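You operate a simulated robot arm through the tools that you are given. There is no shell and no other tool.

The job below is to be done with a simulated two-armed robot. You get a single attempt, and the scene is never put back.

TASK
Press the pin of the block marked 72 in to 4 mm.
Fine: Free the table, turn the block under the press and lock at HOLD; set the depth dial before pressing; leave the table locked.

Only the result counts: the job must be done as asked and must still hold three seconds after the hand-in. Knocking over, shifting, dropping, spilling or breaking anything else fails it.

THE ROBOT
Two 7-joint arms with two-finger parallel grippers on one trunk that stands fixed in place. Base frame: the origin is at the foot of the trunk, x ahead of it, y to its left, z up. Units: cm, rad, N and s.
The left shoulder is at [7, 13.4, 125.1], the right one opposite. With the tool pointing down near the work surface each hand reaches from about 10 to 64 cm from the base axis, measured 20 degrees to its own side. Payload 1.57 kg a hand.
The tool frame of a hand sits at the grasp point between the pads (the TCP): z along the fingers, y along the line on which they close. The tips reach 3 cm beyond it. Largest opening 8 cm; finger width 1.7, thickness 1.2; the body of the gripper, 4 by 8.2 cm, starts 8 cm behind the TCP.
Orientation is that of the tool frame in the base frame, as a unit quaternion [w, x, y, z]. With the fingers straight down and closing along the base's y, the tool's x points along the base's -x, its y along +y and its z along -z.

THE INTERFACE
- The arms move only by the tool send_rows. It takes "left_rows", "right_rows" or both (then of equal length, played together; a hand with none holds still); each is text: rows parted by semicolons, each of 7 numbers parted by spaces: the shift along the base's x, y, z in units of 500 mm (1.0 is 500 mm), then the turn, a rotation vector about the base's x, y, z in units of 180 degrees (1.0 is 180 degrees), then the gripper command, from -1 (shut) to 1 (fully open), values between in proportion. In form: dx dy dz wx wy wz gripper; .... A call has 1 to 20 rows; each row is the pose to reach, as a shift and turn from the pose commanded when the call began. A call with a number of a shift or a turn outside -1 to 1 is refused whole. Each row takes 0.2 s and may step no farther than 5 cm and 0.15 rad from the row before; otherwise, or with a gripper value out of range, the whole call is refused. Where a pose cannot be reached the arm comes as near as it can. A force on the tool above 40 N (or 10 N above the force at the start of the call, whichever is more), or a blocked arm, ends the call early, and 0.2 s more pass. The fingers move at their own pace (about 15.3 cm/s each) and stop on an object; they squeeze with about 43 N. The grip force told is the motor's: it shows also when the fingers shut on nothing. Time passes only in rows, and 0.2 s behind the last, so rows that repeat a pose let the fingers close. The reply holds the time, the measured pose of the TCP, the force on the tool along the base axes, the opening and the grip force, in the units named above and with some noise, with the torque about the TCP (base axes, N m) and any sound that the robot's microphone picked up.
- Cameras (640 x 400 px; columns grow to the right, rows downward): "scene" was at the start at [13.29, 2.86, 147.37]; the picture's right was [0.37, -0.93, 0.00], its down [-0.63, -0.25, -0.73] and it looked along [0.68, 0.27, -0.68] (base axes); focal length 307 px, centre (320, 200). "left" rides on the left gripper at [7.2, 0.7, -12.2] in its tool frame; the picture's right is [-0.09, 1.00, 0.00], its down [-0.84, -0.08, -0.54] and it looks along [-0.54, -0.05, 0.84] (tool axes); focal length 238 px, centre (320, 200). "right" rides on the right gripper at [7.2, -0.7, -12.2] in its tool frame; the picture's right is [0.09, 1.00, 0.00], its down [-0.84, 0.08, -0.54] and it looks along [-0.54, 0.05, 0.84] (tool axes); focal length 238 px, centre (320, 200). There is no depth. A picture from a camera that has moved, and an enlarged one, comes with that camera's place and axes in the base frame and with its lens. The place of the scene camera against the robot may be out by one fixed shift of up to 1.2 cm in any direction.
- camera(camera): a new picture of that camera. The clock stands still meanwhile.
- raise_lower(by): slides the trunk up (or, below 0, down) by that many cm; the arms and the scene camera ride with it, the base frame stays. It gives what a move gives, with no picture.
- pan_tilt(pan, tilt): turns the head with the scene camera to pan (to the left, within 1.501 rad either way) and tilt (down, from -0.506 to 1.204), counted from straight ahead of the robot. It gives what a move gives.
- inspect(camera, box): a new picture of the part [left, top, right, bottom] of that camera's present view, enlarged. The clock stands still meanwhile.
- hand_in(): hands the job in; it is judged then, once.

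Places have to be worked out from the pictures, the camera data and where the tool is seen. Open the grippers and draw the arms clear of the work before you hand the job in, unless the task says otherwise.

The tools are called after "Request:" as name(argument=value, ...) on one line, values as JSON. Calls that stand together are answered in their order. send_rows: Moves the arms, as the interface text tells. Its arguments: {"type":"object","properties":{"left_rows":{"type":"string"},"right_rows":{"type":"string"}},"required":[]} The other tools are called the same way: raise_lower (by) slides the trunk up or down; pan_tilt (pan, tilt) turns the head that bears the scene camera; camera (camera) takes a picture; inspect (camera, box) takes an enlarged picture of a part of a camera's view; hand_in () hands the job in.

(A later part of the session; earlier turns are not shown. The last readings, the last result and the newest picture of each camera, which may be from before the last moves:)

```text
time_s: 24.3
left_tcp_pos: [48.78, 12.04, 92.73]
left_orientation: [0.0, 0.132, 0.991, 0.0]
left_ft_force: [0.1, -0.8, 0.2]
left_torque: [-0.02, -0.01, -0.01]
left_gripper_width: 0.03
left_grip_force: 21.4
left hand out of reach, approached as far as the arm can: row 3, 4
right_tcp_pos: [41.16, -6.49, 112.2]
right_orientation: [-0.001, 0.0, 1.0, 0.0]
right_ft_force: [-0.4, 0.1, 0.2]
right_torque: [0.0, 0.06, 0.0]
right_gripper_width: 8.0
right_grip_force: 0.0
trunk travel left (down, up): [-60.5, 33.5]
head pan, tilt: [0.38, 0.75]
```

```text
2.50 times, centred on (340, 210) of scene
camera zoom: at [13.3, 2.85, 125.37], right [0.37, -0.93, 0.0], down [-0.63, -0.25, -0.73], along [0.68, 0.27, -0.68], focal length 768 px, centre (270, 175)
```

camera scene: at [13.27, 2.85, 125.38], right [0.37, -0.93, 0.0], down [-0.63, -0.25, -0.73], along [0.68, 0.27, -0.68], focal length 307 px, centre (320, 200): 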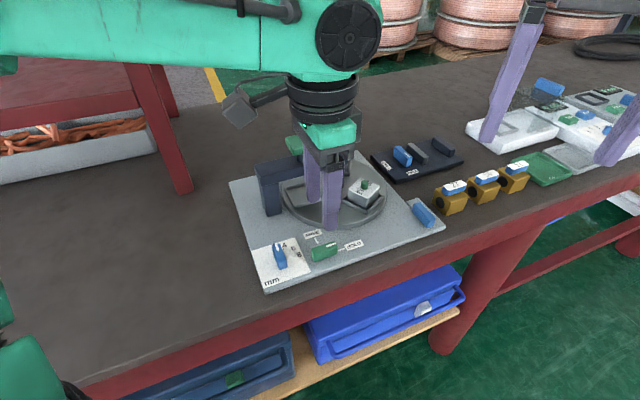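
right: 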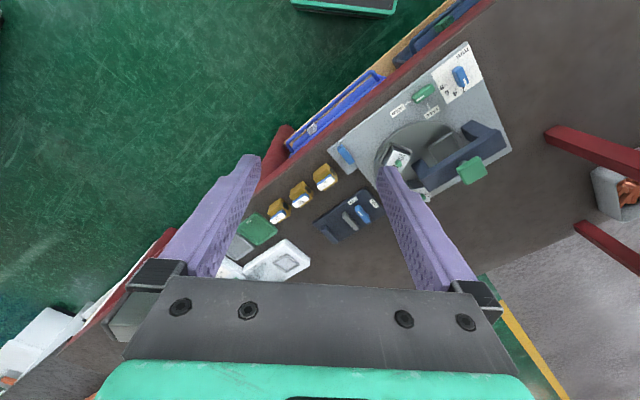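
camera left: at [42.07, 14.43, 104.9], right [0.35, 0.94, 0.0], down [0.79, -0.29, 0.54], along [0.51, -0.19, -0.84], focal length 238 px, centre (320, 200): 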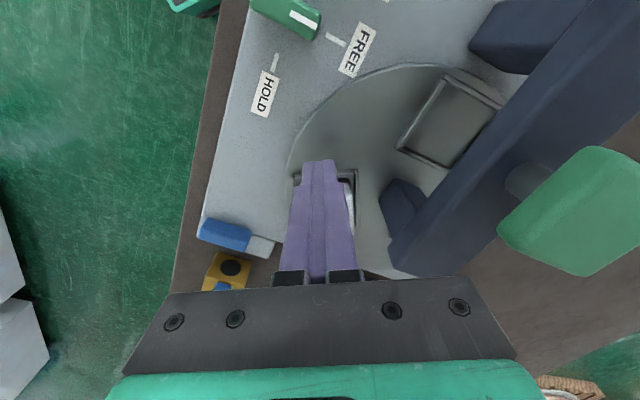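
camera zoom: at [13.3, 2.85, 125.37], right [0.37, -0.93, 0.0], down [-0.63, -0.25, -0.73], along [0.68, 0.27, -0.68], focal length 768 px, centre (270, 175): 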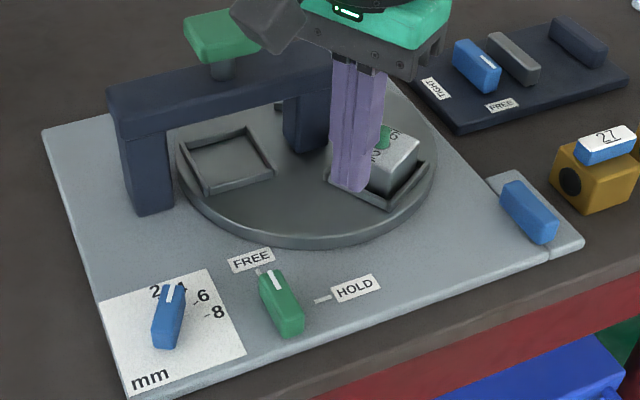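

The fingertips are about 0.6–0.8 cm short of the nest rim. I lower them carefully toward the disc surface.

Request:
send_rows(left_rows="0 0 -0.02 0 0 0 -1; 0 0 -0.035 0 0 0 -1; 0 0 -0.042 0 0 0 -1; 0 0 -0.046 0 0 0 -1; 0 0 -0.046 0 0 0 -1")

Request:
inspect(camera="scene", box=[290, 150, 390, 230])

Request:
inspect(camera="left", box=[260, 100, 400, 240])

```text
time_s: 25.5
left_tcp_pos: [48.74, 11.92, 90.51]
left_orientation: [-0.001, 0.132, 0.991, 0.0]
left_ft_force: [0.1, 0.5, -0.6]
left_torque: [-0.02, 0.02, 0.03]
left_gripper_width: 0.0
left_grip_force: 21.4
right_tcp_pos: [41.26, -6.5, 112.38]
right_orientation: [0.0, -0.001, 1.0, 0.0]
right_ft_force: [0.5, 0.0, 0.3]
right_torque: [0.02, 0.01, 0.01]
right_gripper_width: 8.02
right_grip_force: 0.0
trunk travel left (down, up): [-60.5, 33.5]
head pan, tilt: [0.38, 0.75]
```

```text
5.00 times, centred on (340, 190) of scene
camera zoom: at [13.28, 2.85, 125.37], right [0.37, -0.93, 0.0], down [-0.63, -0.25, -0.73], along [0.68, 0.27, -0.68], focal length 1536 px, centre (220, 250)
```

zoom: 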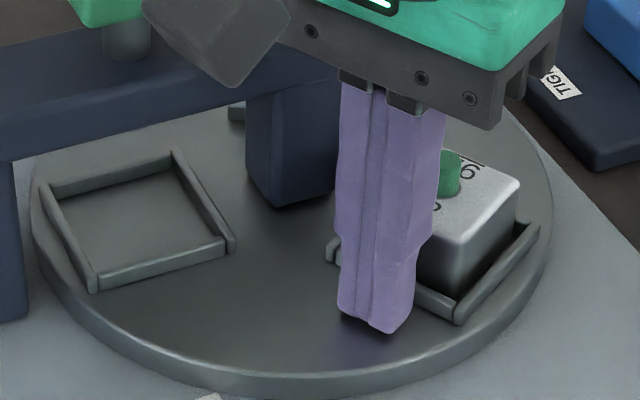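

```text
2.86 times, centred on (330, 170) of left
camera zoom: at [42.06, 14.45, 102.65], right [0.35, 0.94, 0.0], down [0.79, -0.29, 0.54], along [0.51, -0.19, -0.84], focal length 681 px, centre (291, 286)
```

zoom: 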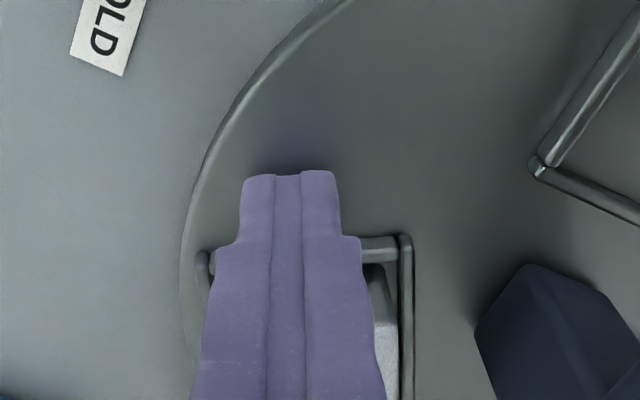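

The tips hover about 0.3 cm over the disc, behind the rim. I lower 0.2 cm more and push counter-clockwise along the arc through 40°.

Request:
send_rows(left_rows="0 0 -0.004 0 0 0 -1; 0.0091 -0.0091 -0.004 0 0 0.0278 -1; 0.0189 -0.0174 -0.004 0 0 0.0556 -1; 0.0295 -0.0249 -0.004 0 0 0.0833 -1; 0.0406 -0.0313 -0.004 0 0 0.1111 -1; 0.0523 -0.0368 -0.004 0 0 0.1389 -1; 0.0644 -0.0412 -0.004 0 0 0.1667 -1; 0.0768 -0.0446 -0.004 0 0 0.1944 -1; 0.0895 -0.0469 -0.004 0 0 0.2222 -1; 0.0895 -0.0469 -0.004 0 0 0.2222 -1")

Request:
inspect(camera="scene", box=[240, 130, 440, 290])

Request:
camera(camera="left")

```text
time_s: 27.7
left_tcp_pos: [50.3, 11.95, 90.35]
left_orientation: [0.001, -0.215, 0.977, -0.001]
left_ft_force: [-2.4, -3.0, 1.5]
left_torque: [-0.09, 0.07, -0.03]
left_gripper_width: 0.0
left_grip_force: 21.3
left hand out of reach, approached as far as the arm can: row 4, 5, 6, 7, 8, 9, 10
right_tcp_pos: [41.16, -6.66, 112.33]
right_orientation: [0.0, 0.0, 1.0, 0.0]
right_ft_force: [0.1, 0.4, 0.5]
right_torque: [-0.01, -0.02, -0.03]
right_gripper_width: 8.02
right_grip_force: 0.0
trunk travel left (down, up): [-60.5, 33.5]
head pan, tilt: [0.38, 0.75]
```

```text
2.50 times, centred on (340, 210) of scene
camera zoom: at [13.21, 2.77, 125.38], right [0.37, -0.93, 0.0], down [-0.63, -0.25, -0.73], along [0.68, 0.27, -0.68], focal length 768 px, centre (270, 175)
```

zoom: 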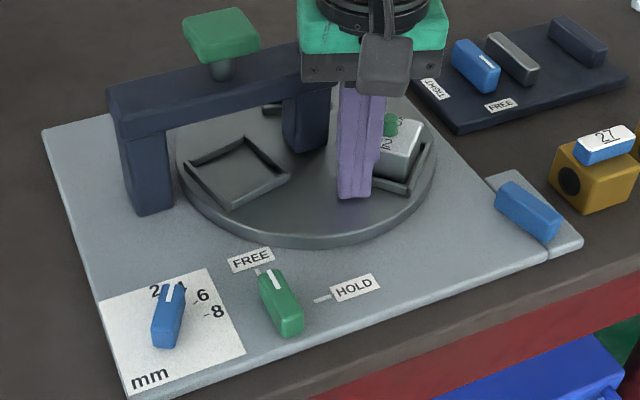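

```text
taken
camera left: at [43.58, 9.53, 102.49], right [-0.34, 0.94, 0.0], down [0.79, 0.28, 0.54], along [0.51, 0.18, -0.84], focal length 238 px, centre (320, 200)
```

left: 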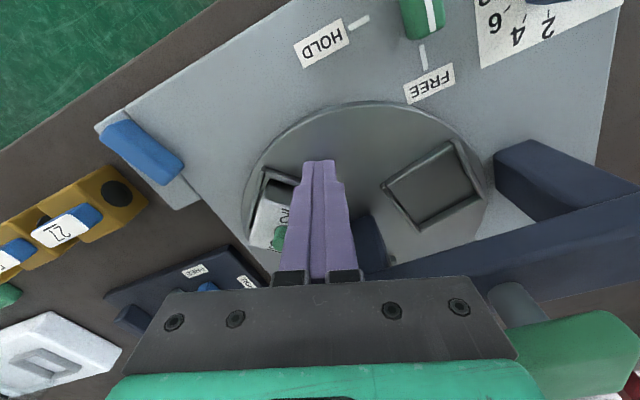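

The table is free and turned about 20°, but the left arm ran out of reach toward (53, 10) at this trunk height. I'll raise the trunk 10 cm (the hand rises straight off the disc with it) and try from there.

Request:
raise_lower(by=10)

Request:
inspect(camera="scene", box=[240, 150, 440, 310])

Request:
camera(camera="left")

```text
time_s: 29.1
left_tcp_pos: [50.54, 12.02, 100.27]
left_orientation: [0.0, -0.214, 0.977, -0.001]
left_ft_force: [0.9, -0.1, 0.0]
left_torque: [0.01, 0.0, 0.04]
left_gripper_width: 0.02
left_grip_force: 21.0
right_tcp_pos: [41.21, -6.48, 122.32]
right_orientation: [0.0, 0.0, 1.0, 0.001]
right_ft_force: [0.4, -0.5, -0.6]
right_torque: [0.01, -0.02, 0.01]
right_gripper_width: 8.02
right_grip_force: 0.1
trunk travel left (down, up): [-70.5, 23.5]
head pan, tilt: [0.38, 0.75]
```

```text
2.50 times, centred on (340, 230) of scene
camera zoom: at [13.31, 2.86, 135.37], right [0.37, -0.93, 0.0], down [-0.63, -0.25, -0.73], along [0.68, 0.27, -0.68], focal length 768 px, centre (270, 125)
```

zoom: 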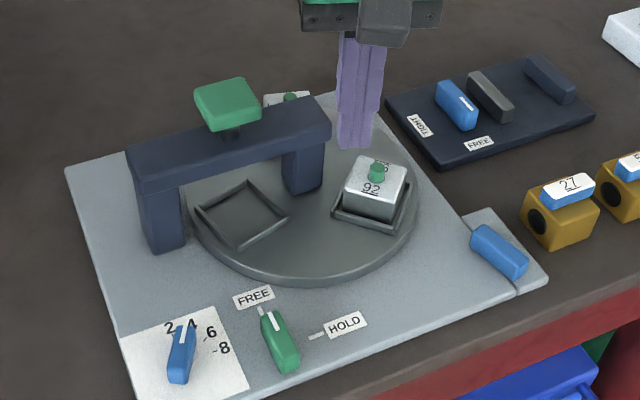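

```text
taken
camera left: at [43.66, 9.61, 112.45], right [-0.33, 0.94, 0.0], down [0.79, 0.28, 0.54], along [0.51, 0.18, -0.84], focal length 238 px, centre (320, 200)
```

left: 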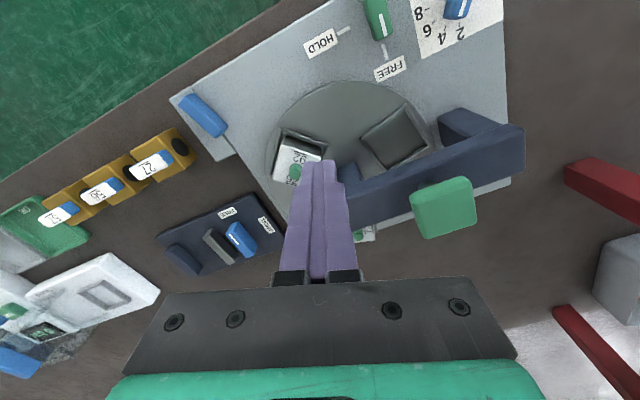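

I send a no-shift row to learn where the commanded pose stands after the unreachable rows.

Request:
send_rows(left_rows="0 0 0 0 0 0 -1; 0 0 0 0 0 0 -1")

```text
time_s: 29.7
left_tcp_pos: [50.51, 12.17, 100.25]
left_orientation: [0.001, -0.214, 0.977, -0.001]
left_ft_force: [-0.4, 0.0, -0.9]
left_torque: [-0.01, -0.01, 0.01]
left_gripper_width: 0.0
left_grip_force: 21.3
right_tcp_pos: [41.09, -6.55, 122.35]
right_orientation: [0.0, 0.0, 1.0, 0.0]
right_ft_force: [-0.5, 0.5, 0.6]
right_torque: [-0.03, -0.03, -0.02]
right_gripper_width: 7.98
right_grip_force: 0.1
trunk travel left (down, up): [-70.5, 23.5]
head pan, tilt: [0.38, 0.75]
```

The commanded pose equals the actual one. I test reach along the pushing arc, well above the blocks at z≈96.5.

Request:
send_rows(left_rows="0.02 -0.03 -0.03 0 0 0 -1; 0.055 -0.048 -0.075 0 0 0 -1; 0.055 -0.048 -0.075 0 0 0 -1")

Request:
inspect(camera="scene", box=[240, 150, 440, 310])

```text
time_s: 30.5
left_tcp_pos: [50.25, 12.21, 97.1]
left_orientation: [0.001, -0.214, 0.977, -0.002]
left_ft_force: [-1.6, 1.0, -0.5]
left_torque: [-0.01, 0.03, -0.01]
left_gripper_width: 0.0
left_grip_force: 21.2
left hand out of reach, approached as far as the arm can: row 1, 2, 3
right_tcp_pos: [41.14, -6.51, 122.4]
right_orientation: [-0.001, 0.0, 1.0, 0.0]
right_ft_force: [-0.9, 0.6, 0.6]
right_torque: [0.01, -0.02, 0.0]
right_gripper_width: 7.99
right_grip_force: 0.1
trunk travel left (down, up): [-70.5, 23.5]
head pan, tilt: [0.38, 0.75]
```

```text
2.50 times, centred on (340, 230) of scene
camera zoom: at [13.28, 2.85, 135.37], right [0.37, -0.93, 0.0], down [-0.63, -0.25, -0.73], along [0.68, 0.27, -0.68], focal length 768 px, centre (270, 125)
```

zoom: 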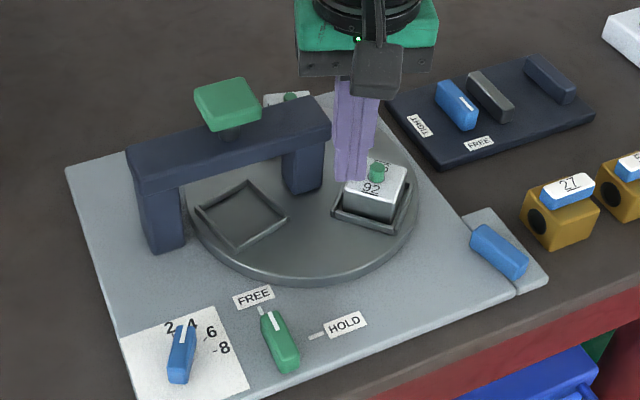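

Height isn't the limit, so I suspect a wrist-joint limit at this yaw. I turn the hand back by −40° and test the same move.

Request:
send_rows(left_rows="0 0 0 0 0 -0.0444 -1; 0 0 0 0 0 -0.0889 -1; 0 0 0 0 0 -0.1333 -1; 0 0 0 0 0 -0.1778 -1; 0 0 0 0 0 -0.2222 -1; 0.03 -0.02 0 0 0 -0.2222 -1; 0.06 -0.045 0 0 0 -0.2222 -1; 0.06 -0.045 0 0 0 -0.2222 -1")

```text
time_s: 32.3
left_tcp_pos: [50.28, 12.04, 97.01]
left_orientation: [0.001, 0.131, 0.991, -0.001]
left_ft_force: [-0.6, 0.1, 0.4]
left_torque: [-0.01, 0.0, 0.01]
left_gripper_width: 0.0
left_grip_force: 21.3
left hand out of reach, approached as far as the arm can: row 6, 7, 8
right_tcp_pos: [41.16, -6.52, 122.34]
right_orientation: [0.0, -0.001, 1.0, 0.0]
right_ft_force: [-0.5, 0.3, -0.7]
right_torque: [0.0, 0.0, 0.02]
right_gripper_width: 8.03
right_grip_force: 0.1
trunk travel left (down, up): [-70.5, 23.5]
head pan, tilt: [0.38, 0.75]
```

The limit is the same and independent of yaw. I test +x alone, then −y alone.

Request:
send_rows(left_rows="0.04 0 0 0 0 0 -1; 0.04 0 0 0 0 0 -1")

Request:
send_rows(left_rows="0 -0.04 0 0 0 0 -1; 0 -0.04 0 0 0 0 -1")

Request:
send_rows(left_rows="0.03 0.06 0 0 0 0 -1; 0.03 0.06 0 0 0 0 -1")

```text
time_s: 32.9
left_tcp_pos: [51.1, 13.01, 97.28]
left_orientation: [0.001, 0.133, 0.991, -0.002]
left_ft_force: [0.0, 0.2, -0.1]
left_torque: [0.04, -0.01, -0.01]
left_gripper_width: 0.01
left_grip_force: 21.2
left hand out of reach, approached as far as the arm can: row 1, 2
right_tcp_pos: [41.19, -6.57, 122.32]
right_orientation: [0.0, 0.001, 1.0, 0.0]
right_ft_force: [0.1, -0.3, 0.1]
right_torque: [0.01, 0.01, 0.01]
right_gripper_width: 7.99
right_grip_force: 0.1
trunk travel left (down, up): [-70.5, 23.5]
head pan, tilt: [0.38, 0.75]
```

```text
time_s: 33.5
left_tcp_pos: [50.13, 11.81, 97.41]
left_orientation: [0.001, 0.132, 0.991, -0.002]
left_ft_force: [0.5, 0.1, 0.1]
left_torque: [0.02, 0.03, 0.0]
left_gripper_width: 0.0
left_grip_force: 20.7
left hand out of reach, approached as far as the arm can: row 1, 2
right_tcp_pos: [41.21, -6.49, 122.28]
right_orientation: [0.0, 0.001, 1.0, -0.001]
right_ft_force: [-0.1, 0.6, -0.2]
right_torque: [0.0, -0.02, -0.02]
right_gripper_width: 7.97
right_grip_force: 0.0
trunk travel left (down, up): [-70.5, 23.5]
head pan, tilt: [0.38, 0.75]
```

```text
time_s: 34.1
left_tcp_pos: [51.71, 14.87, 97.34]
left_orientation: [0.001, 0.133, 0.991, -0.001]
left_ft_force: [0.0, 1.0, 0.8]
left_torque: [0.02, -0.01, 0.03]
left_gripper_width: 0.01
left_grip_force: 20.8
right_tcp_pos: [41.36, -6.51, 122.36]
right_orientation: [0.0, 0.0, 1.0, 0.001]
right_ft_force: [-1.1, -0.4, -0.7]
right_torque: [0.03, -0.05, 0.05]
right_gripper_width: 8.0
right_grip_force: 0.0
trunk travel left (down, up): [-70.5, 23.5]
head pan, tilt: [0.38, 0.75]
```

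The left arm's boundary runs roughly along y ≥ x−38, so it can only work the near-left side of the table. New plan: put tilted fingertips inside the empty nest (now near 155°) and drag it round on the near side, then finish by pushing that nest's trailing rim. I back off first to look.

Request:
send_rows(left_rows="-0.04 0 0.05 0 0 0.043 -1; -0.09 0.005 0.12 0 0 0.086 -1; -0.14 0.01 0.18 0 0 0.129 -1; -0.18 0.01 0.22 0 0 0.129 -0.5; -0.2 0.01 0.22 0 0 0.086 0.2; -0.2 0.01 0.22 0 0 0.086 1; -0.2 0.01 0.22 0 0 0.086 1")

Request:
camera(camera="left")

Request:
inspect(camera="left", box=[230, 80, 430, 260])

Request:
inspect(camera="scene", box=[240, 150, 440, 310])

```text
time_s: 35.7
left_tcp_pos: [41.66, 15.4, 108.39]
left_orientation: [0.002, -0.002, 1.0, -0.001]
left_ft_force: [-0.5, -0.3, -0.5]
left_torque: [0.02, 0.04, 0.01]
left_gripper_width: 7.99
left_grip_force: 0.0
right_tcp_pos: [41.29, -6.44, 122.3]
right_orientation: [0.0, 0.0, 1.0, -0.001]
right_ft_force: [0.1, -0.8, 0.3]
right_torque: [0.02, 0.02, 0.0]
right_gripper_width: 8.01
right_grip_force: 0.0
trunk travel left (down, up): [-70.5, 23.5]
head pan, tilt: [0.38, 0.75]
```

```text
taken
camera left: at [34.5, 16.02, 120.6], right [0.09, 1.0, 0.0], down [0.84, -0.07, 0.54], along [0.54, -0.05, -0.84], focal length 238 px, centre (320, 200)
```

left: 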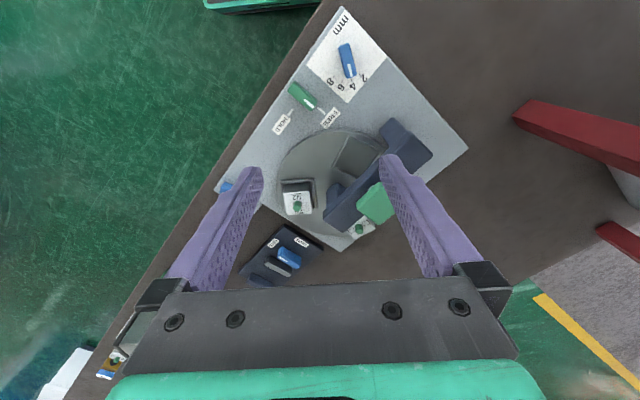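

```text
2.22 times, centred on (330, 170) of left
camera zoom: at [34.5, 16.02, 120.6], right [0.09, 1.0, 0.0], down [0.84, -0.07, 0.54], along [0.54, -0.05, -0.84], focal length 530 px, centre (298, 267)
```

zoom: 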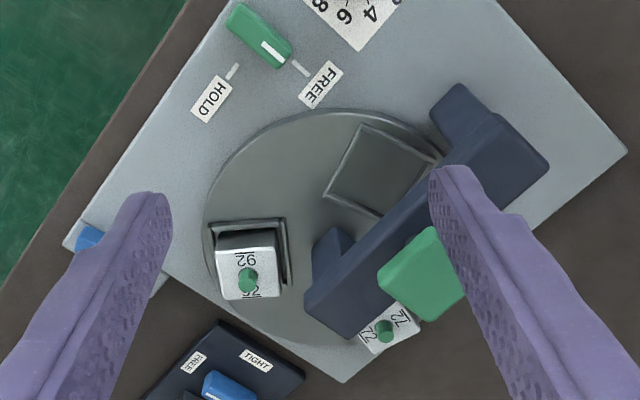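

```text
2.50 times, centred on (340, 230) of scene
camera zoom: at [13.26, 2.85, 135.38], right [0.37, -0.93, 0.0], down [-0.63, -0.25, -0.73], along [0.68, 0.27, -0.68], focal length 768 px, centre (270, 125)
```

zoom: 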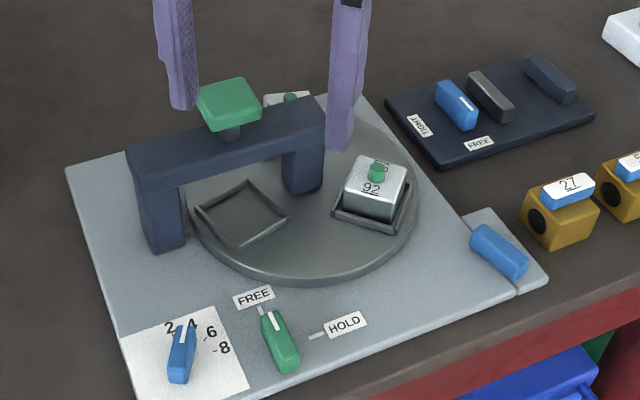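

The table has turned about 15°: the empty nest's centre is at (48.8, 20.0). I yaw the hand to +45°, close the fingers and move near (45.8, 17.2, 104); then I'll tilt it so that its body leans away from the press pad.

Request:
send_rows(left_rows="0.014 0.006 -0.015 0 0 0.0417 0.4; 0.028 0.012 -0.03 0 0 0.0833 -0.2; 0.042 0.018 -0.045 0 0 0.125 -1; 0.056 0.024 -0.06 0 0 0.1667 -1; 0.07 0.03 -0.075 0 0 0.2083 -1; 0.083 0.036 -0.088 0 0 0.25 -1; 0.083 0.036 -0.088 0 0 0.25 -1")

Request:
send_rows(left_rows="0 0 0 0.031 -0.031 0 -1; 0 0 0 0.063 -0.063 0 -1; 0 0 0 0.0943 -0.0943 0 -1; 0 0 0 0.0943 -0.0943 0 -1")

Request:
camera(camera="left")

Request:
camera(camera="scene")

```text
time_s: 37.3
left_tcp_pos: [45.72, 17.04, 104.0]
left_orientation: [0.002, -0.386, 0.923, 0.0]
left_ft_force: [-0.5, 0.6, 0.2]
left_torque: [0.02, -0.01, 0.02]
left_gripper_width: 0.0
left_grip_force: 21.5
right_tcp_pos: [41.2, -6.58, 122.35]
right_orientation: [0.0, 0.0, 1.0, 0.0]
right_ft_force: [0.0, 0.4, 0.8]
right_torque: [-0.01, -0.01, 0.01]
right_gripper_width: 8.01
right_grip_force: 0.0
trunk travel left (down, up): [-70.5, 23.5]
head pan, tilt: [0.38, 0.75]
```

```text
time_s: 38.3
left_tcp_pos: [45.87, 17.08, 103.91]
left_orientation: [0.194, -0.376, 0.903, 0.078]
left_ft_force: [0.3, -0.6, 0.0]
left_torque: [0.03, 0.01, 0.02]
left_gripper_width: 0.0
left_grip_force: 21.0
right_tcp_pos: [41.14, -6.49, 122.26]
right_orientation: [0.0, 0.0, 1.0, 0.0]
right_ft_force: [0.0, -0.5, -0.3]
right_torque: [-0.02, 0.0, -0.04]
right_gripper_width: 8.01
right_grip_force: 0.1
trunk travel left (down, up): [-70.5, 23.5]
head pan, tilt: [0.38, 0.75]
```

```text
taken
camera left: at [37.23, 9.37, 112.14], right [-0.65, 0.76, 0.03], down [0.43, 0.33, 0.84], along [0.63, 0.56, -0.55], focal length 238 px, centre (320, 200)
```

left: 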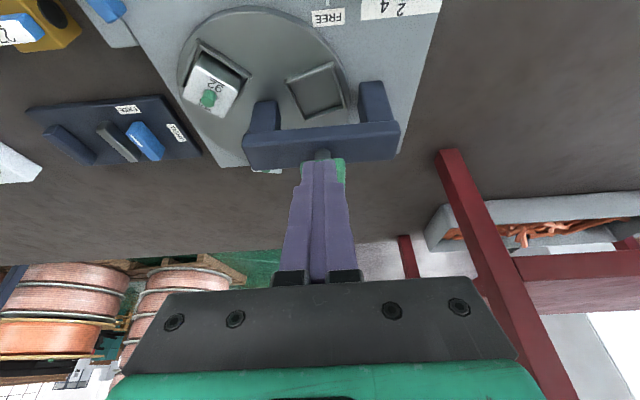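

```text
taken
camera scene: at [13.29, 2.86, 135.37], right [0.37, -0.93, 0.0], down [-0.63, -0.25, -0.73], along [0.68, 0.27, -0.68], focal length 307 px, centre (320, 200)
```

scene: 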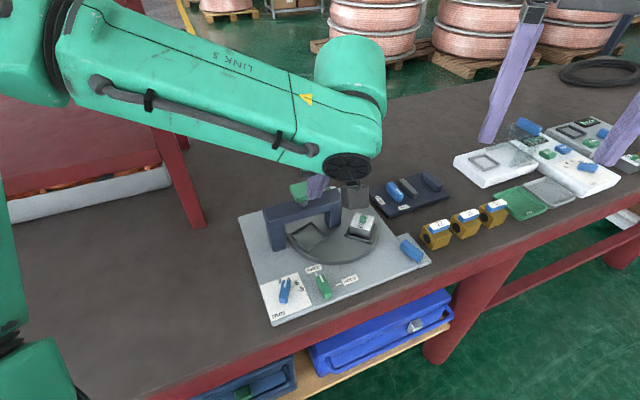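

Tilt is achieved (tool axis leaning 24°). I lower vertically on the near side of the press, to just above rim height.

Request:
send_rows(left_rows="0 0.002 -0.06 0 0 0 -1; 0 0.002 -0.12 0 0 0 -1; 0 0.002 -0.18 0 0 0 -1; 0 0.002 -0.22 0 0 0 -1; 0 0.002 -0.245 0 0 0 -1; 0 0.002 -0.245 0 0 0 -1")

Request:
inspect(camera="scene", box=[230, 150, 410, 310])

Request:
camera(camera="left")

```text
time_s: 39.7
left_tcp_pos: [45.8, 17.28, 91.67]
left_orientation: [0.193, -0.376, 0.903, 0.078]
left_ft_force: [1.2, 0.2, -0.3]
left_torque: [0.0, -0.02, 0.0]
left_gripper_width: 0.0
left_grip_force: 21.2
right_tcp_pos: [41.09, -6.49, 122.41]
right_orientation: [-0.001, -0.001, 1.0, 0.0]
right_ft_force: [0.2, 0.2, 0.3]
right_torque: [0.03, 0.0, -0.02]
right_gripper_width: 7.98
right_grip_force: 0.0
trunk travel left (down, up): [-70.5, 23.5]
head pan, tilt: [0.38, 0.75]
```

```text
2.50 times, centred on (320, 230) of scene
camera zoom: at [13.27, 2.85, 135.38], right [0.37, -0.93, 0.0], down [-0.63, -0.25, -0.73], along [0.68, 0.27, -0.68], focal length 768 px, centre (320, 125)
```

zoom: 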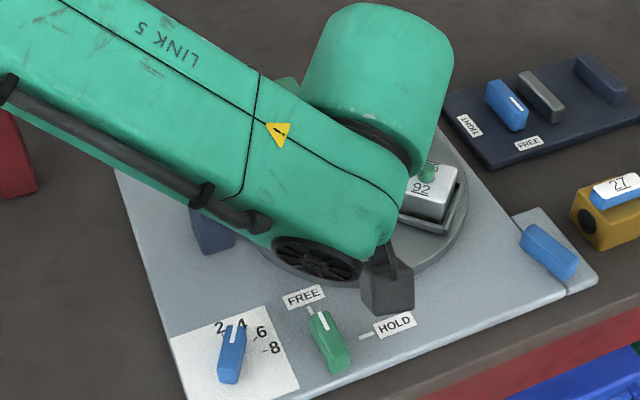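

```text
taken
camera left: at [37.23, 9.49, 99.87], right [-0.65, 0.76, 0.03], down [0.43, 0.33, 0.84], along [0.63, 0.56, -0.55], focal length 238 px, centre (320, 200)
```

left: 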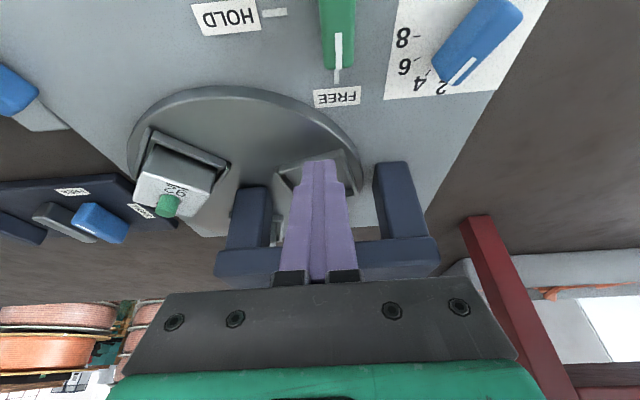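

No contact so far. I move the tips 2 cm in under the press edge (along +45°), still above the rim, and look.

Request:
send_rows(left_rows="0.007 0.007 0 0 0 0 -1; 0.014 0.014 0 0 0 0 -1; 0.021 0.021 0 0 0 0 -1; 0.028 0.028 0 0 0 0 -1; 0.028 0.028 0 0 0 0 -1")

Request:
inspect(camera="left", box=[220, 60, 440, 260])

```text
time_s: 40.9
left_tcp_pos: [47.25, 18.61, 91.72]
left_orientation: [0.193, -0.377, 0.902, 0.079]
left_ft_force: [-0.5, 0.0, 0.2]
left_torque: [-0.03, 0.02, 0.0]
left_gripper_width: 0.03
left_grip_force: 21.3
right_tcp_pos: [41.04, -6.51, 122.35]
right_orientation: [0.0, 0.0, 1.0, 0.0]
right_ft_force: [0.5, -0.4, 0.3]
right_torque: [0.03, 0.02, -0.01]
right_gripper_width: 7.99
right_grip_force: 0.1
trunk travel left (down, up): [-70.5, 23.5]
head pan, tilt: [0.38, 0.75]
```

```text
2.00 times, centred on (330, 160) of left
camera zoom: at [38.63, 10.93, 99.89], right [-0.65, 0.76, 0.03], down [0.43, 0.33, 0.84], along [0.62, 0.56, -0.55], focal length 477 px, centre (300, 280)
```

zoom: 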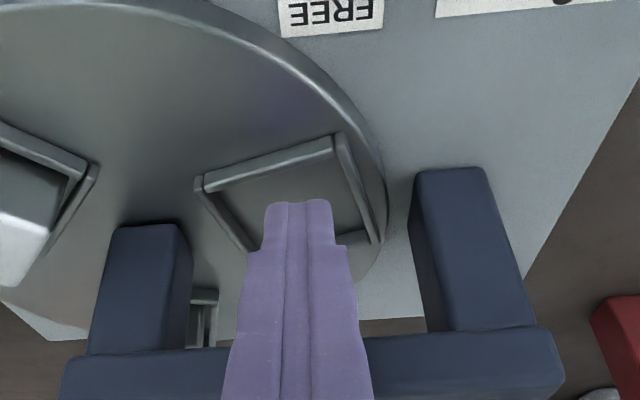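

The tips are over the empty nest. I lower into it.

Request:
send_rows(left_rows="0 0 -0.01 0 0 0 -1; 0 0 -0.02 0 0 0 -1; 0 0 -0.027 0 0 0 -1; 0 0 -0.027 0 0 0 -1")

Request:
inspect(camera="left", box=[220, 60, 440, 260])

```text
time_s: 41.9
left_tcp_pos: [47.24, 18.61, 90.35]
left_orientation: [0.194, -0.377, 0.903, 0.077]
left_ft_force: [0.0, -0.2, 3.3]
left_torque: [0.04, -0.03, 0.02]
left_gripper_width: 0.0
left_grip_force: 21.0
right_tcp_pos: [41.16, -6.49, 122.39]
right_orientation: [0.0, 0.001, 1.0, 0.0]
right_ft_force: [0.2, 1.1, 0.6]
right_torque: [0.02, -0.02, 0.0]
right_gripper_width: 8.01
right_grip_force: 0.0
trunk travel left (down, up): [-70.5, 23.5]
head pan, tilt: [0.38, 0.75]
```

```text
2.00 times, centred on (330, 160) of left
camera zoom: at [38.63, 10.89, 98.58], right [-0.65, 0.76, 0.03], down [0.43, 0.33, 0.84], along [0.63, 0.56, -0.55], focal length 477 px, centre (300, 280)
```

zoom: 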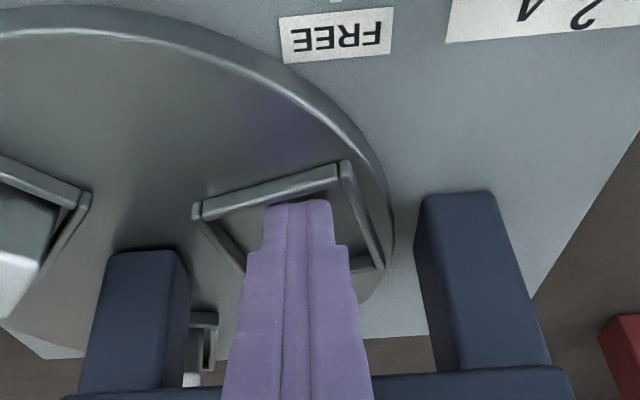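

The floor of the nest is touched lightly (z≈87.25). I ease up 0.1 cm and drag the nest counter-clockwise along the arc, 40° first.

Request:
send_rows(left_rows="0 0 0.003 0 0 0 -1; -0.0039 -0.0105 0.003 0 0 0 -1; -0.0070 -0.0216 0.003 0 0 0 -1; -0.0091 -0.0330 0.003 0 0 0 -1; -0.0102 -0.0445 0.003 0 0 0 -1; -0.0103 -0.0560 0.003 0 0 0 -1; -0.0094 -0.0676 0.003 0 0 0 -1; -0.0075 -0.0790 0.003 0 0 0 -1; -0.0046 -0.0901 0.003 0 0 0 -1; -0.0046 -0.0901 0.003 0 0 0 -1")

Request:
inspect(camera="left", box=[160, 40, 480, 260])

Request:
camera(camera="scene")

```text
time_s: 44.1
left_tcp_pos: [47.02, 14.07, 90.57]
left_orientation: [0.193, -0.377, 0.902, 0.078]
left_ft_force: [0.4, 0.2, 0.2]
left_torque: [0.01, -0.02, -0.01]
left_gripper_width: 0.02
left_grip_force: 20.7
right_tcp_pos: [41.25, -6.53, 122.43]
right_orientation: [-0.001, 0.0, 1.0, 0.0]
right_ft_force: [0.9, 0.4, -0.4]
right_torque: [0.01, -0.01, 0.0]
right_gripper_width: 8.02
right_grip_force: 0.0
trunk travel left (down, up): [-70.5, 23.5]
head pan, tilt: [0.38, 0.75]
```

```text
1.82 times, centred on (320, 150) of left
camera zoom: at [38.4, 6.41, 98.73], right [-0.65, 0.76, 0.03], down [0.43, 0.33, 0.84], along [0.63, 0.56, -0.55], focal length 433 px, centre (320, 291)
```

zoom: 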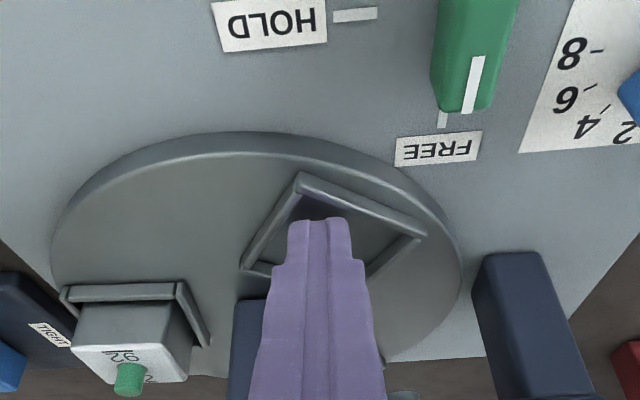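

```text
taken
camera scene: at [13.28, 2.86, 135.37], right [0.37, -0.93, 0.0], down [-0.63, -0.25, -0.73], along [0.68, 0.27, -0.68], focal length 307 px, centre (320, 200)
```

scene: 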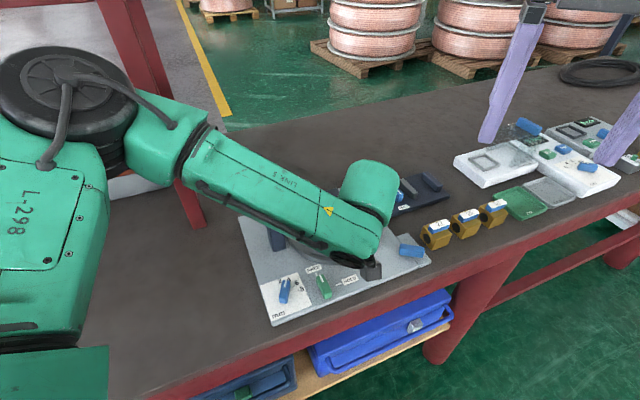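

The nest is dragging nicely (about 40° of turn). I continue 30° further.

Request:
send_rows(left_rows="0.0038 -0.0109 0 0 0 0 -1; 0.0086 -0.0214 0 0 0 0 -1; 0.0143 -0.0315 0 0 0 0 -1; 0.0209 -0.0410 0 0 0 0 -1; 0.0282 -0.0499 0 0 0 0 -1; 0.0363 -0.0582 0 0 0 0 -1; 0.0363 -0.0582 0 0 0 0 -1")

Request:
inspect(camera="left", box=[160, 40, 480, 260])

```text
time_s: 45.7
left_tcp_pos: [47.72, 13.23, 91.38]
left_orientation: [0.193, -0.376, 0.903, 0.078]
left_ft_force: [0.4, 0.8, -0.2]
left_torque: [-0.04, 0.0, -0.01]
left_gripper_width: 0.0
left_grip_force: 21.4
left hand out of reach, approached as far as the arm can: row 2, 3, 4, 5, 6, 7
right_tcp_pos: [41.13, -6.51, 122.28]
right_orientation: [0.0, 0.0, 1.0, 0.0]
right_ft_force: [0.0, 0.4, 0.4]
right_torque: [-0.02, 0.0, -0.03]
right_gripper_width: 8.0
right_grip_force: 0.0
trunk travel left (down, up): [-70.5, 23.5]
head pan, tilt: [0.38, 0.75]
```

```text
1.82 times, centred on (320, 150) of left
camera zoom: at [39.12, 5.54, 99.52], right [-0.65, 0.76, 0.03], down [0.44, 0.33, 0.84], along [0.63, 0.56, -0.55], focal length 433 px, centre (320, 291)
```

zoom: 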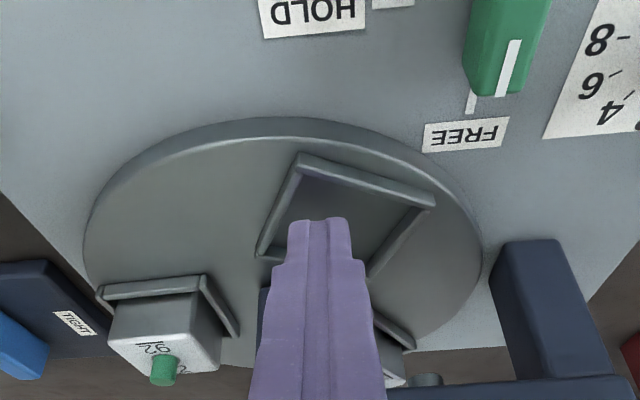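

The arm hits its boundary in this tilted posture; the table is now turned roughly 55–60° in all. I lift straight out and bring the tool back to vertical, then look.

Request:
send_rows(left_rows="0 0 0.05 0 0 0 -1; 0 0 0.12 0 0 0 -1; -0.03 0 0.2 -0.0314 0.0314 0 -1; -0.06 0 0.25 -0.0629 0.0629 0 -1; -0.08 0 0.28 -0.0943 0.0943 0 -0.5; -0.1 0.02 0.28 -0.0943 0.0943 0 1; -0.1 0.04 0.28 -0.0943 0.0943 0 1")

Request:
camera(camera="left")

Request:
inspect(camera="scene", box=[240, 150, 440, 310])

```text
time_s: 47.3
left_tcp_pos: [42.74, 15.17, 105.27]
left_orientation: [0.0, -0.386, 0.923, 0.0]
left_ft_force: [0.6, -0.1, 0.5]
left_torque: [-0.02, 0.01, -0.01]
left_gripper_width: 7.97
left_grip_force: 0.1
right_tcp_pos: [41.36, -6.56, 122.32]
right_orientation: [0.001, 0.0, 1.0, 0.0]
right_ft_force: [0.4, 0.5, 0.7]
right_torque: [0.02, 0.0, 0.03]
right_gripper_width: 7.98
right_grip_force: 0.1
trunk travel left (down, up): [-70.5, 23.5]
head pan, tilt: [0.38, 0.75]
```

```text
taken
camera left: at [37.15, 10.6, 117.53], right [-0.64, 0.77, 0.0], down [0.64, 0.54, 0.54], along [0.42, 0.35, -0.84], focal length 238 px, centre (320, 200)
```

left: 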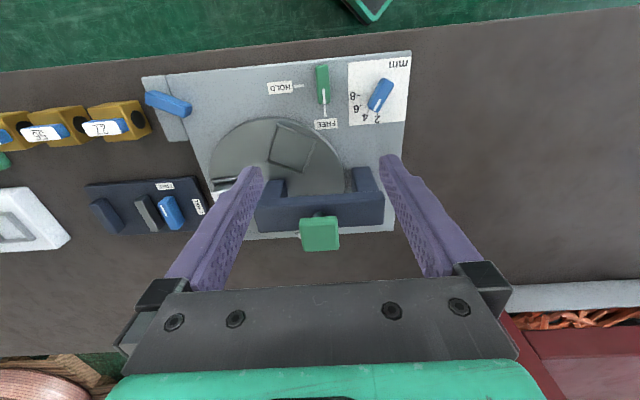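

```text
2.50 times, centred on (340, 230) of scene
camera zoom: at [13.27, 2.89, 135.37], right [0.37, -0.93, 0.0], down [-0.63, -0.25, -0.73], along [0.68, 0.27, -0.68], focal length 768 px, centre (270, 125)
```

zoom: 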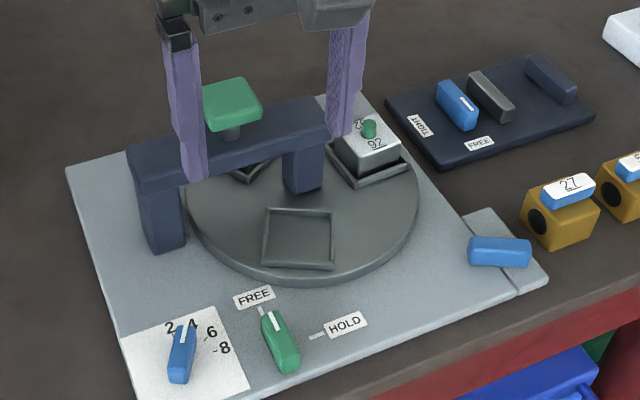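

The table now sits about halfway: the empty nest is at the near side. I also note that the blue bar on the plate's right tab has turned along with the table, so it seems to be the table's geared handle. I look closer at both.

Request:
inspect(camera="left", box=[130, 60, 350, 260])

Request:
inspect(camera="left", box=[200, 90, 360, 220])

Request:
inspect(camera="scene", box=[360, 220, 440, 280])

```text
2.00 times, centred on (240, 160) of left
camera zoom: at [37.15, 10.6, 117.53], right [-0.64, 0.77, 0.0], down [0.64, 0.54, 0.54], along [0.42, 0.35, -0.84], focal length 477 px, centre (480, 280)
```

zoom: 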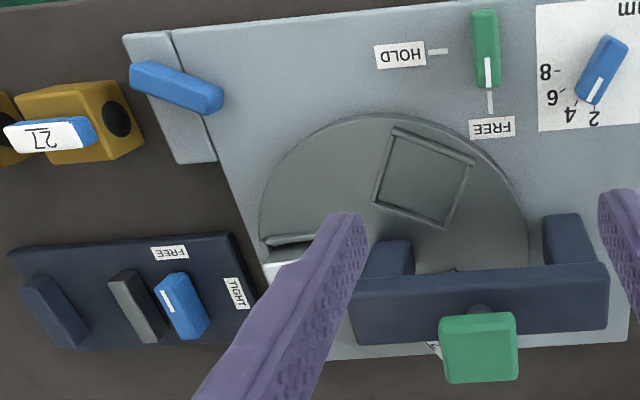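

```text
3.08 times, centred on (280, 155) of left
camera zoom: at [37.15, 10.6, 117.53], right [-0.64, 0.77, 0.0], down [0.64, 0.54, 0.54], along [0.42, 0.35, -0.84], focal length 733 px, centre (443, 338)
```

zoom: 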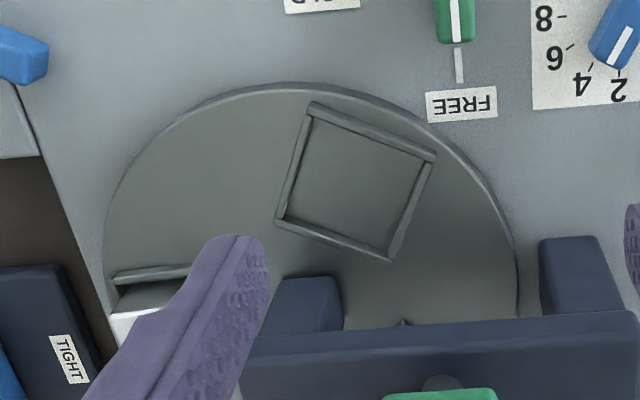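

```text
6.67 times, centred on (400, 250) of scene
camera zoom: at [13.27, 2.89, 135.37], right [0.37, -0.93, 0.0], down [-0.63, -0.25, -0.73], along [0.68, 0.27, -0.68], focal length 2048 px, centre (-213, -133)
```

zoom: 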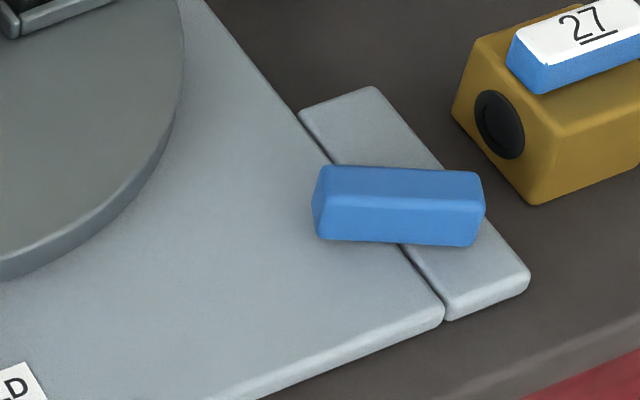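

The empty nest is at 197.5°, centre (48.3, 15.1), so about 57° remain. With the tool vertical I enter the nest again near its leading side at (47.9, 14.4).

Request:
send_rows(left_rows="0.03 -0.005 -0.04 0 0 0 0; 0.06 -0.01 -0.09 0 0 0 -1; 0.09 -0.015 -0.14 0 0 0 -1; 0.1034 -0.0154 -0.2 0 0 0 -1; 0.1034 -0.0154 -0.25 0 0 0 -1; 0.1034 -0.0154 -0.28 0 0 0 -1; 0.1034 -0.0154 -0.294 0 0 0 -1; 0.1034 -0.0154 -0.294 0 0 0 -1")

Request:
inspect(camera="left", box=[200, 70, 440, 260])

```text
time_s: 49.1
left_tcp_pos: [47.84, 14.4, 90.55]
left_orientation: [0.002, -0.385, 0.923, 0.0]
left_ft_force: [-0.3, 0.2, 0.4]
left_torque: [0.0, 0.03, 0.0]
left_gripper_width: 0.01
left_grip_force: 21.3
right_tcp_pos: [41.13, -6.58, 122.31]
right_orientation: [0.0, 0.0, 1.0, -0.001]
right_ft_force: [0.6, 0.0, 0.0]
right_torque: [0.01, -0.02, -0.02]
right_gripper_width: 7.99
right_grip_force: 0.1
trunk travel left (down, up): [-70.5, 23.5]
head pan, tilt: [0.38, 0.75]
```

```text
2.11 times, centred on (320, 165) of left
camera zoom: at [42.31, 9.74, 102.81], right [-0.64, 0.77, 0.0], down [0.64, 0.54, 0.54], along [0.42, 0.35, -0.84], focal length 502 px, centre (320, 274)
```

zoom: 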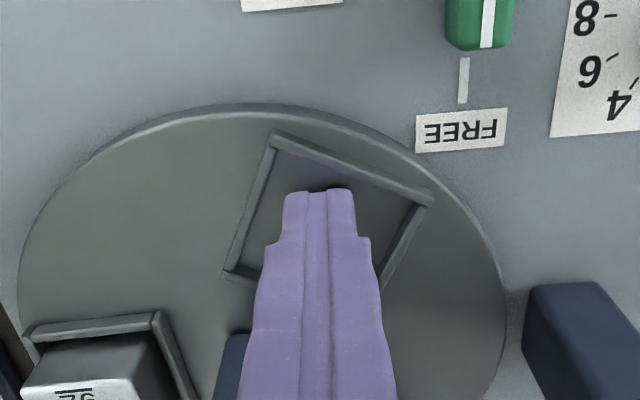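

The tips are inside the nest. I drag it another 25° on the arc.

Request:
send_rows(left_rows="0.0048 -0.0109 0 0 0 0 -1; 0.0106 -0.0213 0 0 0 0 -1; 0.0173 -0.0312 0 0 0 0 -1; 0.0248 -0.0404 0 0 0 0 -1; 0.0331 -0.0490 0 0 0 0 -1; 0.0331 -0.0490 0 0 0 0 -1")

Request:
inspect(camera="left", box=[200, 70, 440, 260])

```text
time_s: 50.5
left_tcp_pos: [48.95, 12.4, 90.73]
left_orientation: [0.002, -0.385, 0.923, -0.002]
left_ft_force: [-0.6, -0.6, -0.1]
left_torque: [-0.03, -0.02, 0.01]
left_gripper_width: 0.0
left_grip_force: 21.1
left hand out of reach, approached as far as the arm can: row 5, 6
right_tcp_pos: [41.16, -6.5, 122.34]
right_orientation: [0.0, 0.0, 1.0, 0.0]
right_ft_force: [0.0, 0.2, -1.1]
right_torque: [-0.03, 0.01, 0.02]
right_gripper_width: 8.01
right_grip_force: 0.1
trunk travel left (down, up): [-70.5, 23.5]
head pan, tilt: [0.38, 0.75]
```

```text
2.11 times, centred on (320, 165) of left
camera zoom: at [43.42, 7.86, 102.87], right [-0.64, 0.77, 0.0], down [0.64, 0.54, 0.54], along [0.42, 0.35, -0.84], focal length 502 px, centre (320, 274)
```

zoom: 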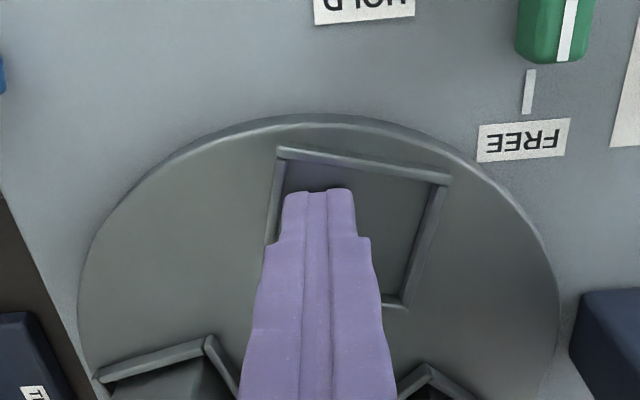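

That brings the nest to roughly 213°. I lift out, back off, and bring the trunk down 10 cm again (reach was better there) for the final push on the trailing rim.

Request:
send_rows(left_rows="0 0 0.05 0 0 0 -1; 0 0 0.12 0 0 0 -1; -0.04 0.02 0.2 0 0 0 -1; -0.08 0.04 0.28 0 0 0 0; -0.12 0.05 0.36 0 0 0 1; -0.12 0.05 0.44 0 0 0 1; -0.12 0.05 0.5 0 0 0 1")

Request:
raise_lower(by=-10)

Request:
camera(camera="left")

Request:
inspect(camera="left", box=[200, 70, 440, 260])

Request:
inspect(camera="scene", box=[240, 130, 440, 290])

```text
time_s: 52.1
left_tcp_pos: [42.87, 14.95, 115.71]
left_orientation: [0.001, -0.384, 0.923, 0.0]
left_ft_force: [0.1, -0.1, 0.3]
left_torque: [-0.04, -0.02, 0.0]
left_gripper_width: 8.01
left_grip_force: 0.1
right_tcp_pos: [41.1, -6.44, 122.31]
right_orientation: [0.0, 0.0, 1.0, 0.0]
right_ft_force: [-0.5, -0.4, 0.9]
right_torque: [-0.03, -0.02, 0.02]
right_gripper_width: 8.0
right_grip_force: 0.0
trunk travel left (down, up): [-70.5, 23.5]
head pan, tilt: [0.38, 0.75]
```

```text
time_s: 53.4
left_tcp_pos: [42.93, 14.92, 105.57]
left_orientation: [0.002, -0.386, 0.923, 0.0]
left_ft_force: [0.1, 0.2, -0.2]
left_torque: [0.02, 0.0, 0.01]
left_gripper_width: 7.99
left_grip_force: 0.1
right_tcp_pos: [41.14, -6.59, 112.39]
right_orientation: [-0.001, 0.0, 1.0, 0.0]
right_ft_force: [0.1, 0.7, -0.1]
right_torque: [0.02, -0.02, -0.01]
right_gripper_width: 7.96
right_grip_force: 0.0
trunk travel left (down, up): [-60.5, 33.5]
head pan, tilt: [0.38, 0.75]
```

```text
taken
camera left: at [37.38, 10.33, 117.89], right [-0.64, 0.77, 0.0], down [0.64, 0.54, 0.54], along [0.42, 0.35, -0.84], focal length 238 px, centre (320, 200)
```

left: 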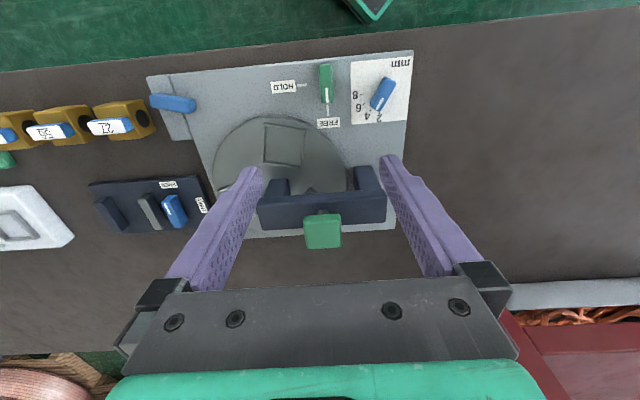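

```text
2.11 times, centred on (320, 165) of left
camera zoom: at [37.38, 10.33, 117.89], right [-0.64, 0.77, 0.0], down [0.64, 0.54, 0.54], along [0.42, 0.35, -0.84], focal length 502 px, centre (320, 274)
```

zoom: 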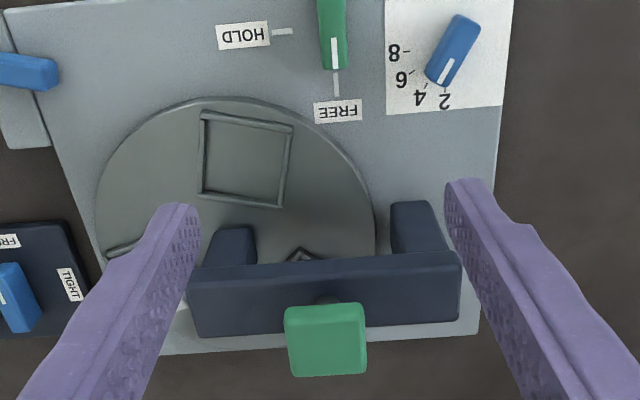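

```text
2.50 times, centred on (340, 210) of scene
camera zoom: at [13.26, 2.85, 125.38], right [0.37, -0.93, 0.0], down [-0.63, -0.25, -0.73], along [0.68, 0.27, -0.68], focal length 768 px, centre (270, 175)
```

zoom: 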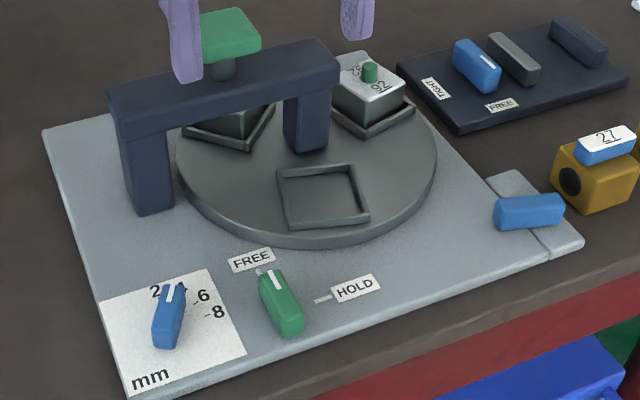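

Before going on, I check the dial more closely, since its mark looked a bit off 4 in this view.

Request:
inspect(camera="left", box=[340, 50, 420, 130])

Request:
inspect(camera="scene", box=[265, 235, 335, 290])

```text
5.00 times, centred on (380, 90) of left
camera zoom: at [37.38, 10.33, 117.89], right [-0.64, 0.77, 0.0], down [0.64, 0.54, 0.54], along [0.42, 0.35, -0.84], focal length 1192 px, centre (20, 750)
```

zoom: 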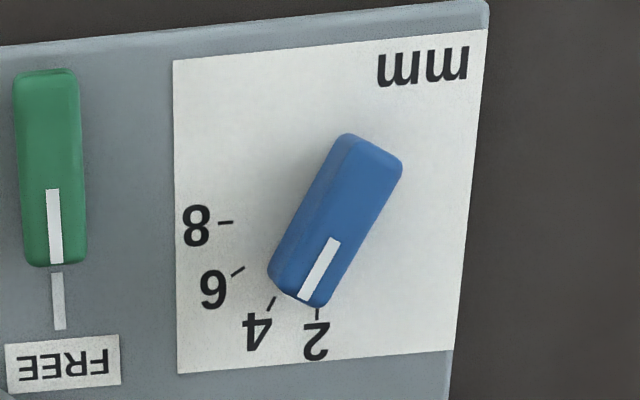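

```text
7.27 times, centred on (300, 262) of scene
camera zoom: at [13.26, 2.85, 125.38], right [0.37, -0.93, 0.0], down [-0.63, -0.25, -0.73], along [0.68, 0.27, -0.68], focal length 2234 px, centre (466, -254)
```

zoom: 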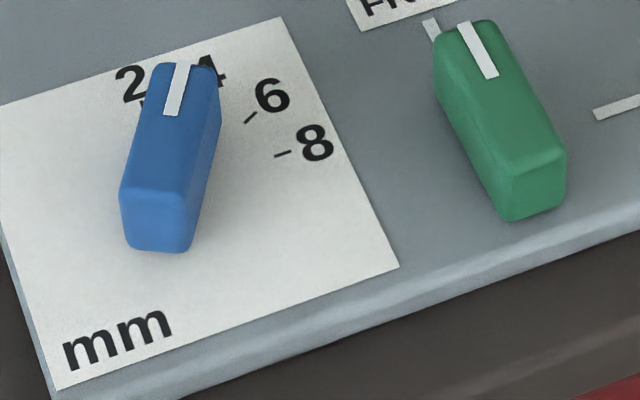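

In the close view the dial's mark is parallel to the 4 tick (29° of 30° from the 2 tick), so the dial is right. The empty nest is at 210°; I now place closed tips behind its trailing rim at (45.8, 17.4).

Request:
send_rows(left_rows="0.02 0.015 -0.05 0 0 0 0; 0.04 0.03 -0.11 0 0 0 -1; 0.0582 0.0492 -0.17 0 0 0 -1; 0.0582 0.0492 -0.22 0 0 0 -1; 0.0582 0.0492 -0.26 0 0 0 -1; 0.0582 0.0492 -0.29 0 0 0 -1; 0.0582 0.0492 -0.302 0 0 0 -1; 0.0582 0.0492 -0.302 0 0 0 -1")

Request:
camera(camera="left")

```text
time_s: 55.2
left_tcp_pos: [45.85, 17.33, 90.49]
left_orientation: [0.002, -0.385, 0.923, -0.001]
left_ft_force: [-0.5, 0.9, 0.9]
left_torque: [0.06, 0.0, -0.04]
left_gripper_width: 0.01
left_grip_force: 21.6
right_tcp_pos: [41.21, -6.56, 112.29]
right_orientation: [0.001, 0.0, 1.0, 0.0]
right_ft_force: [0.3, -0.4, 0.0]
right_torque: [0.05, -0.01, -0.01]
right_gripper_width: 8.01
right_grip_force: 0.2
trunk travel left (down, up): [-60.5, 33.5]
head pan, tilt: [0.38, 0.75]
```

```text
taken
camera left: at [40.32, 12.78, 102.73], right [-0.64, 0.77, 0.0], down [0.64, 0.54, 0.54], along [0.42, 0.35, -0.84], focal length 238 px, centre (320, 200)
```

left: 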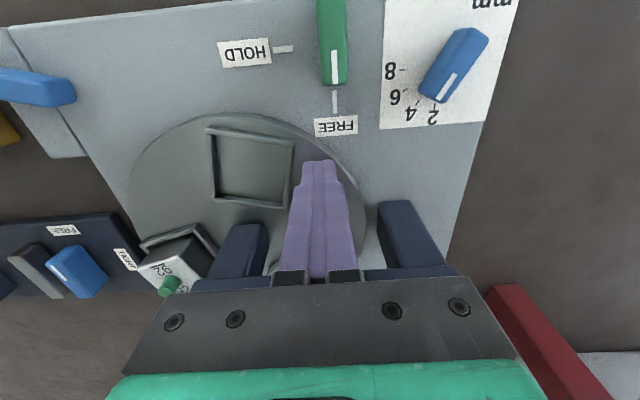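

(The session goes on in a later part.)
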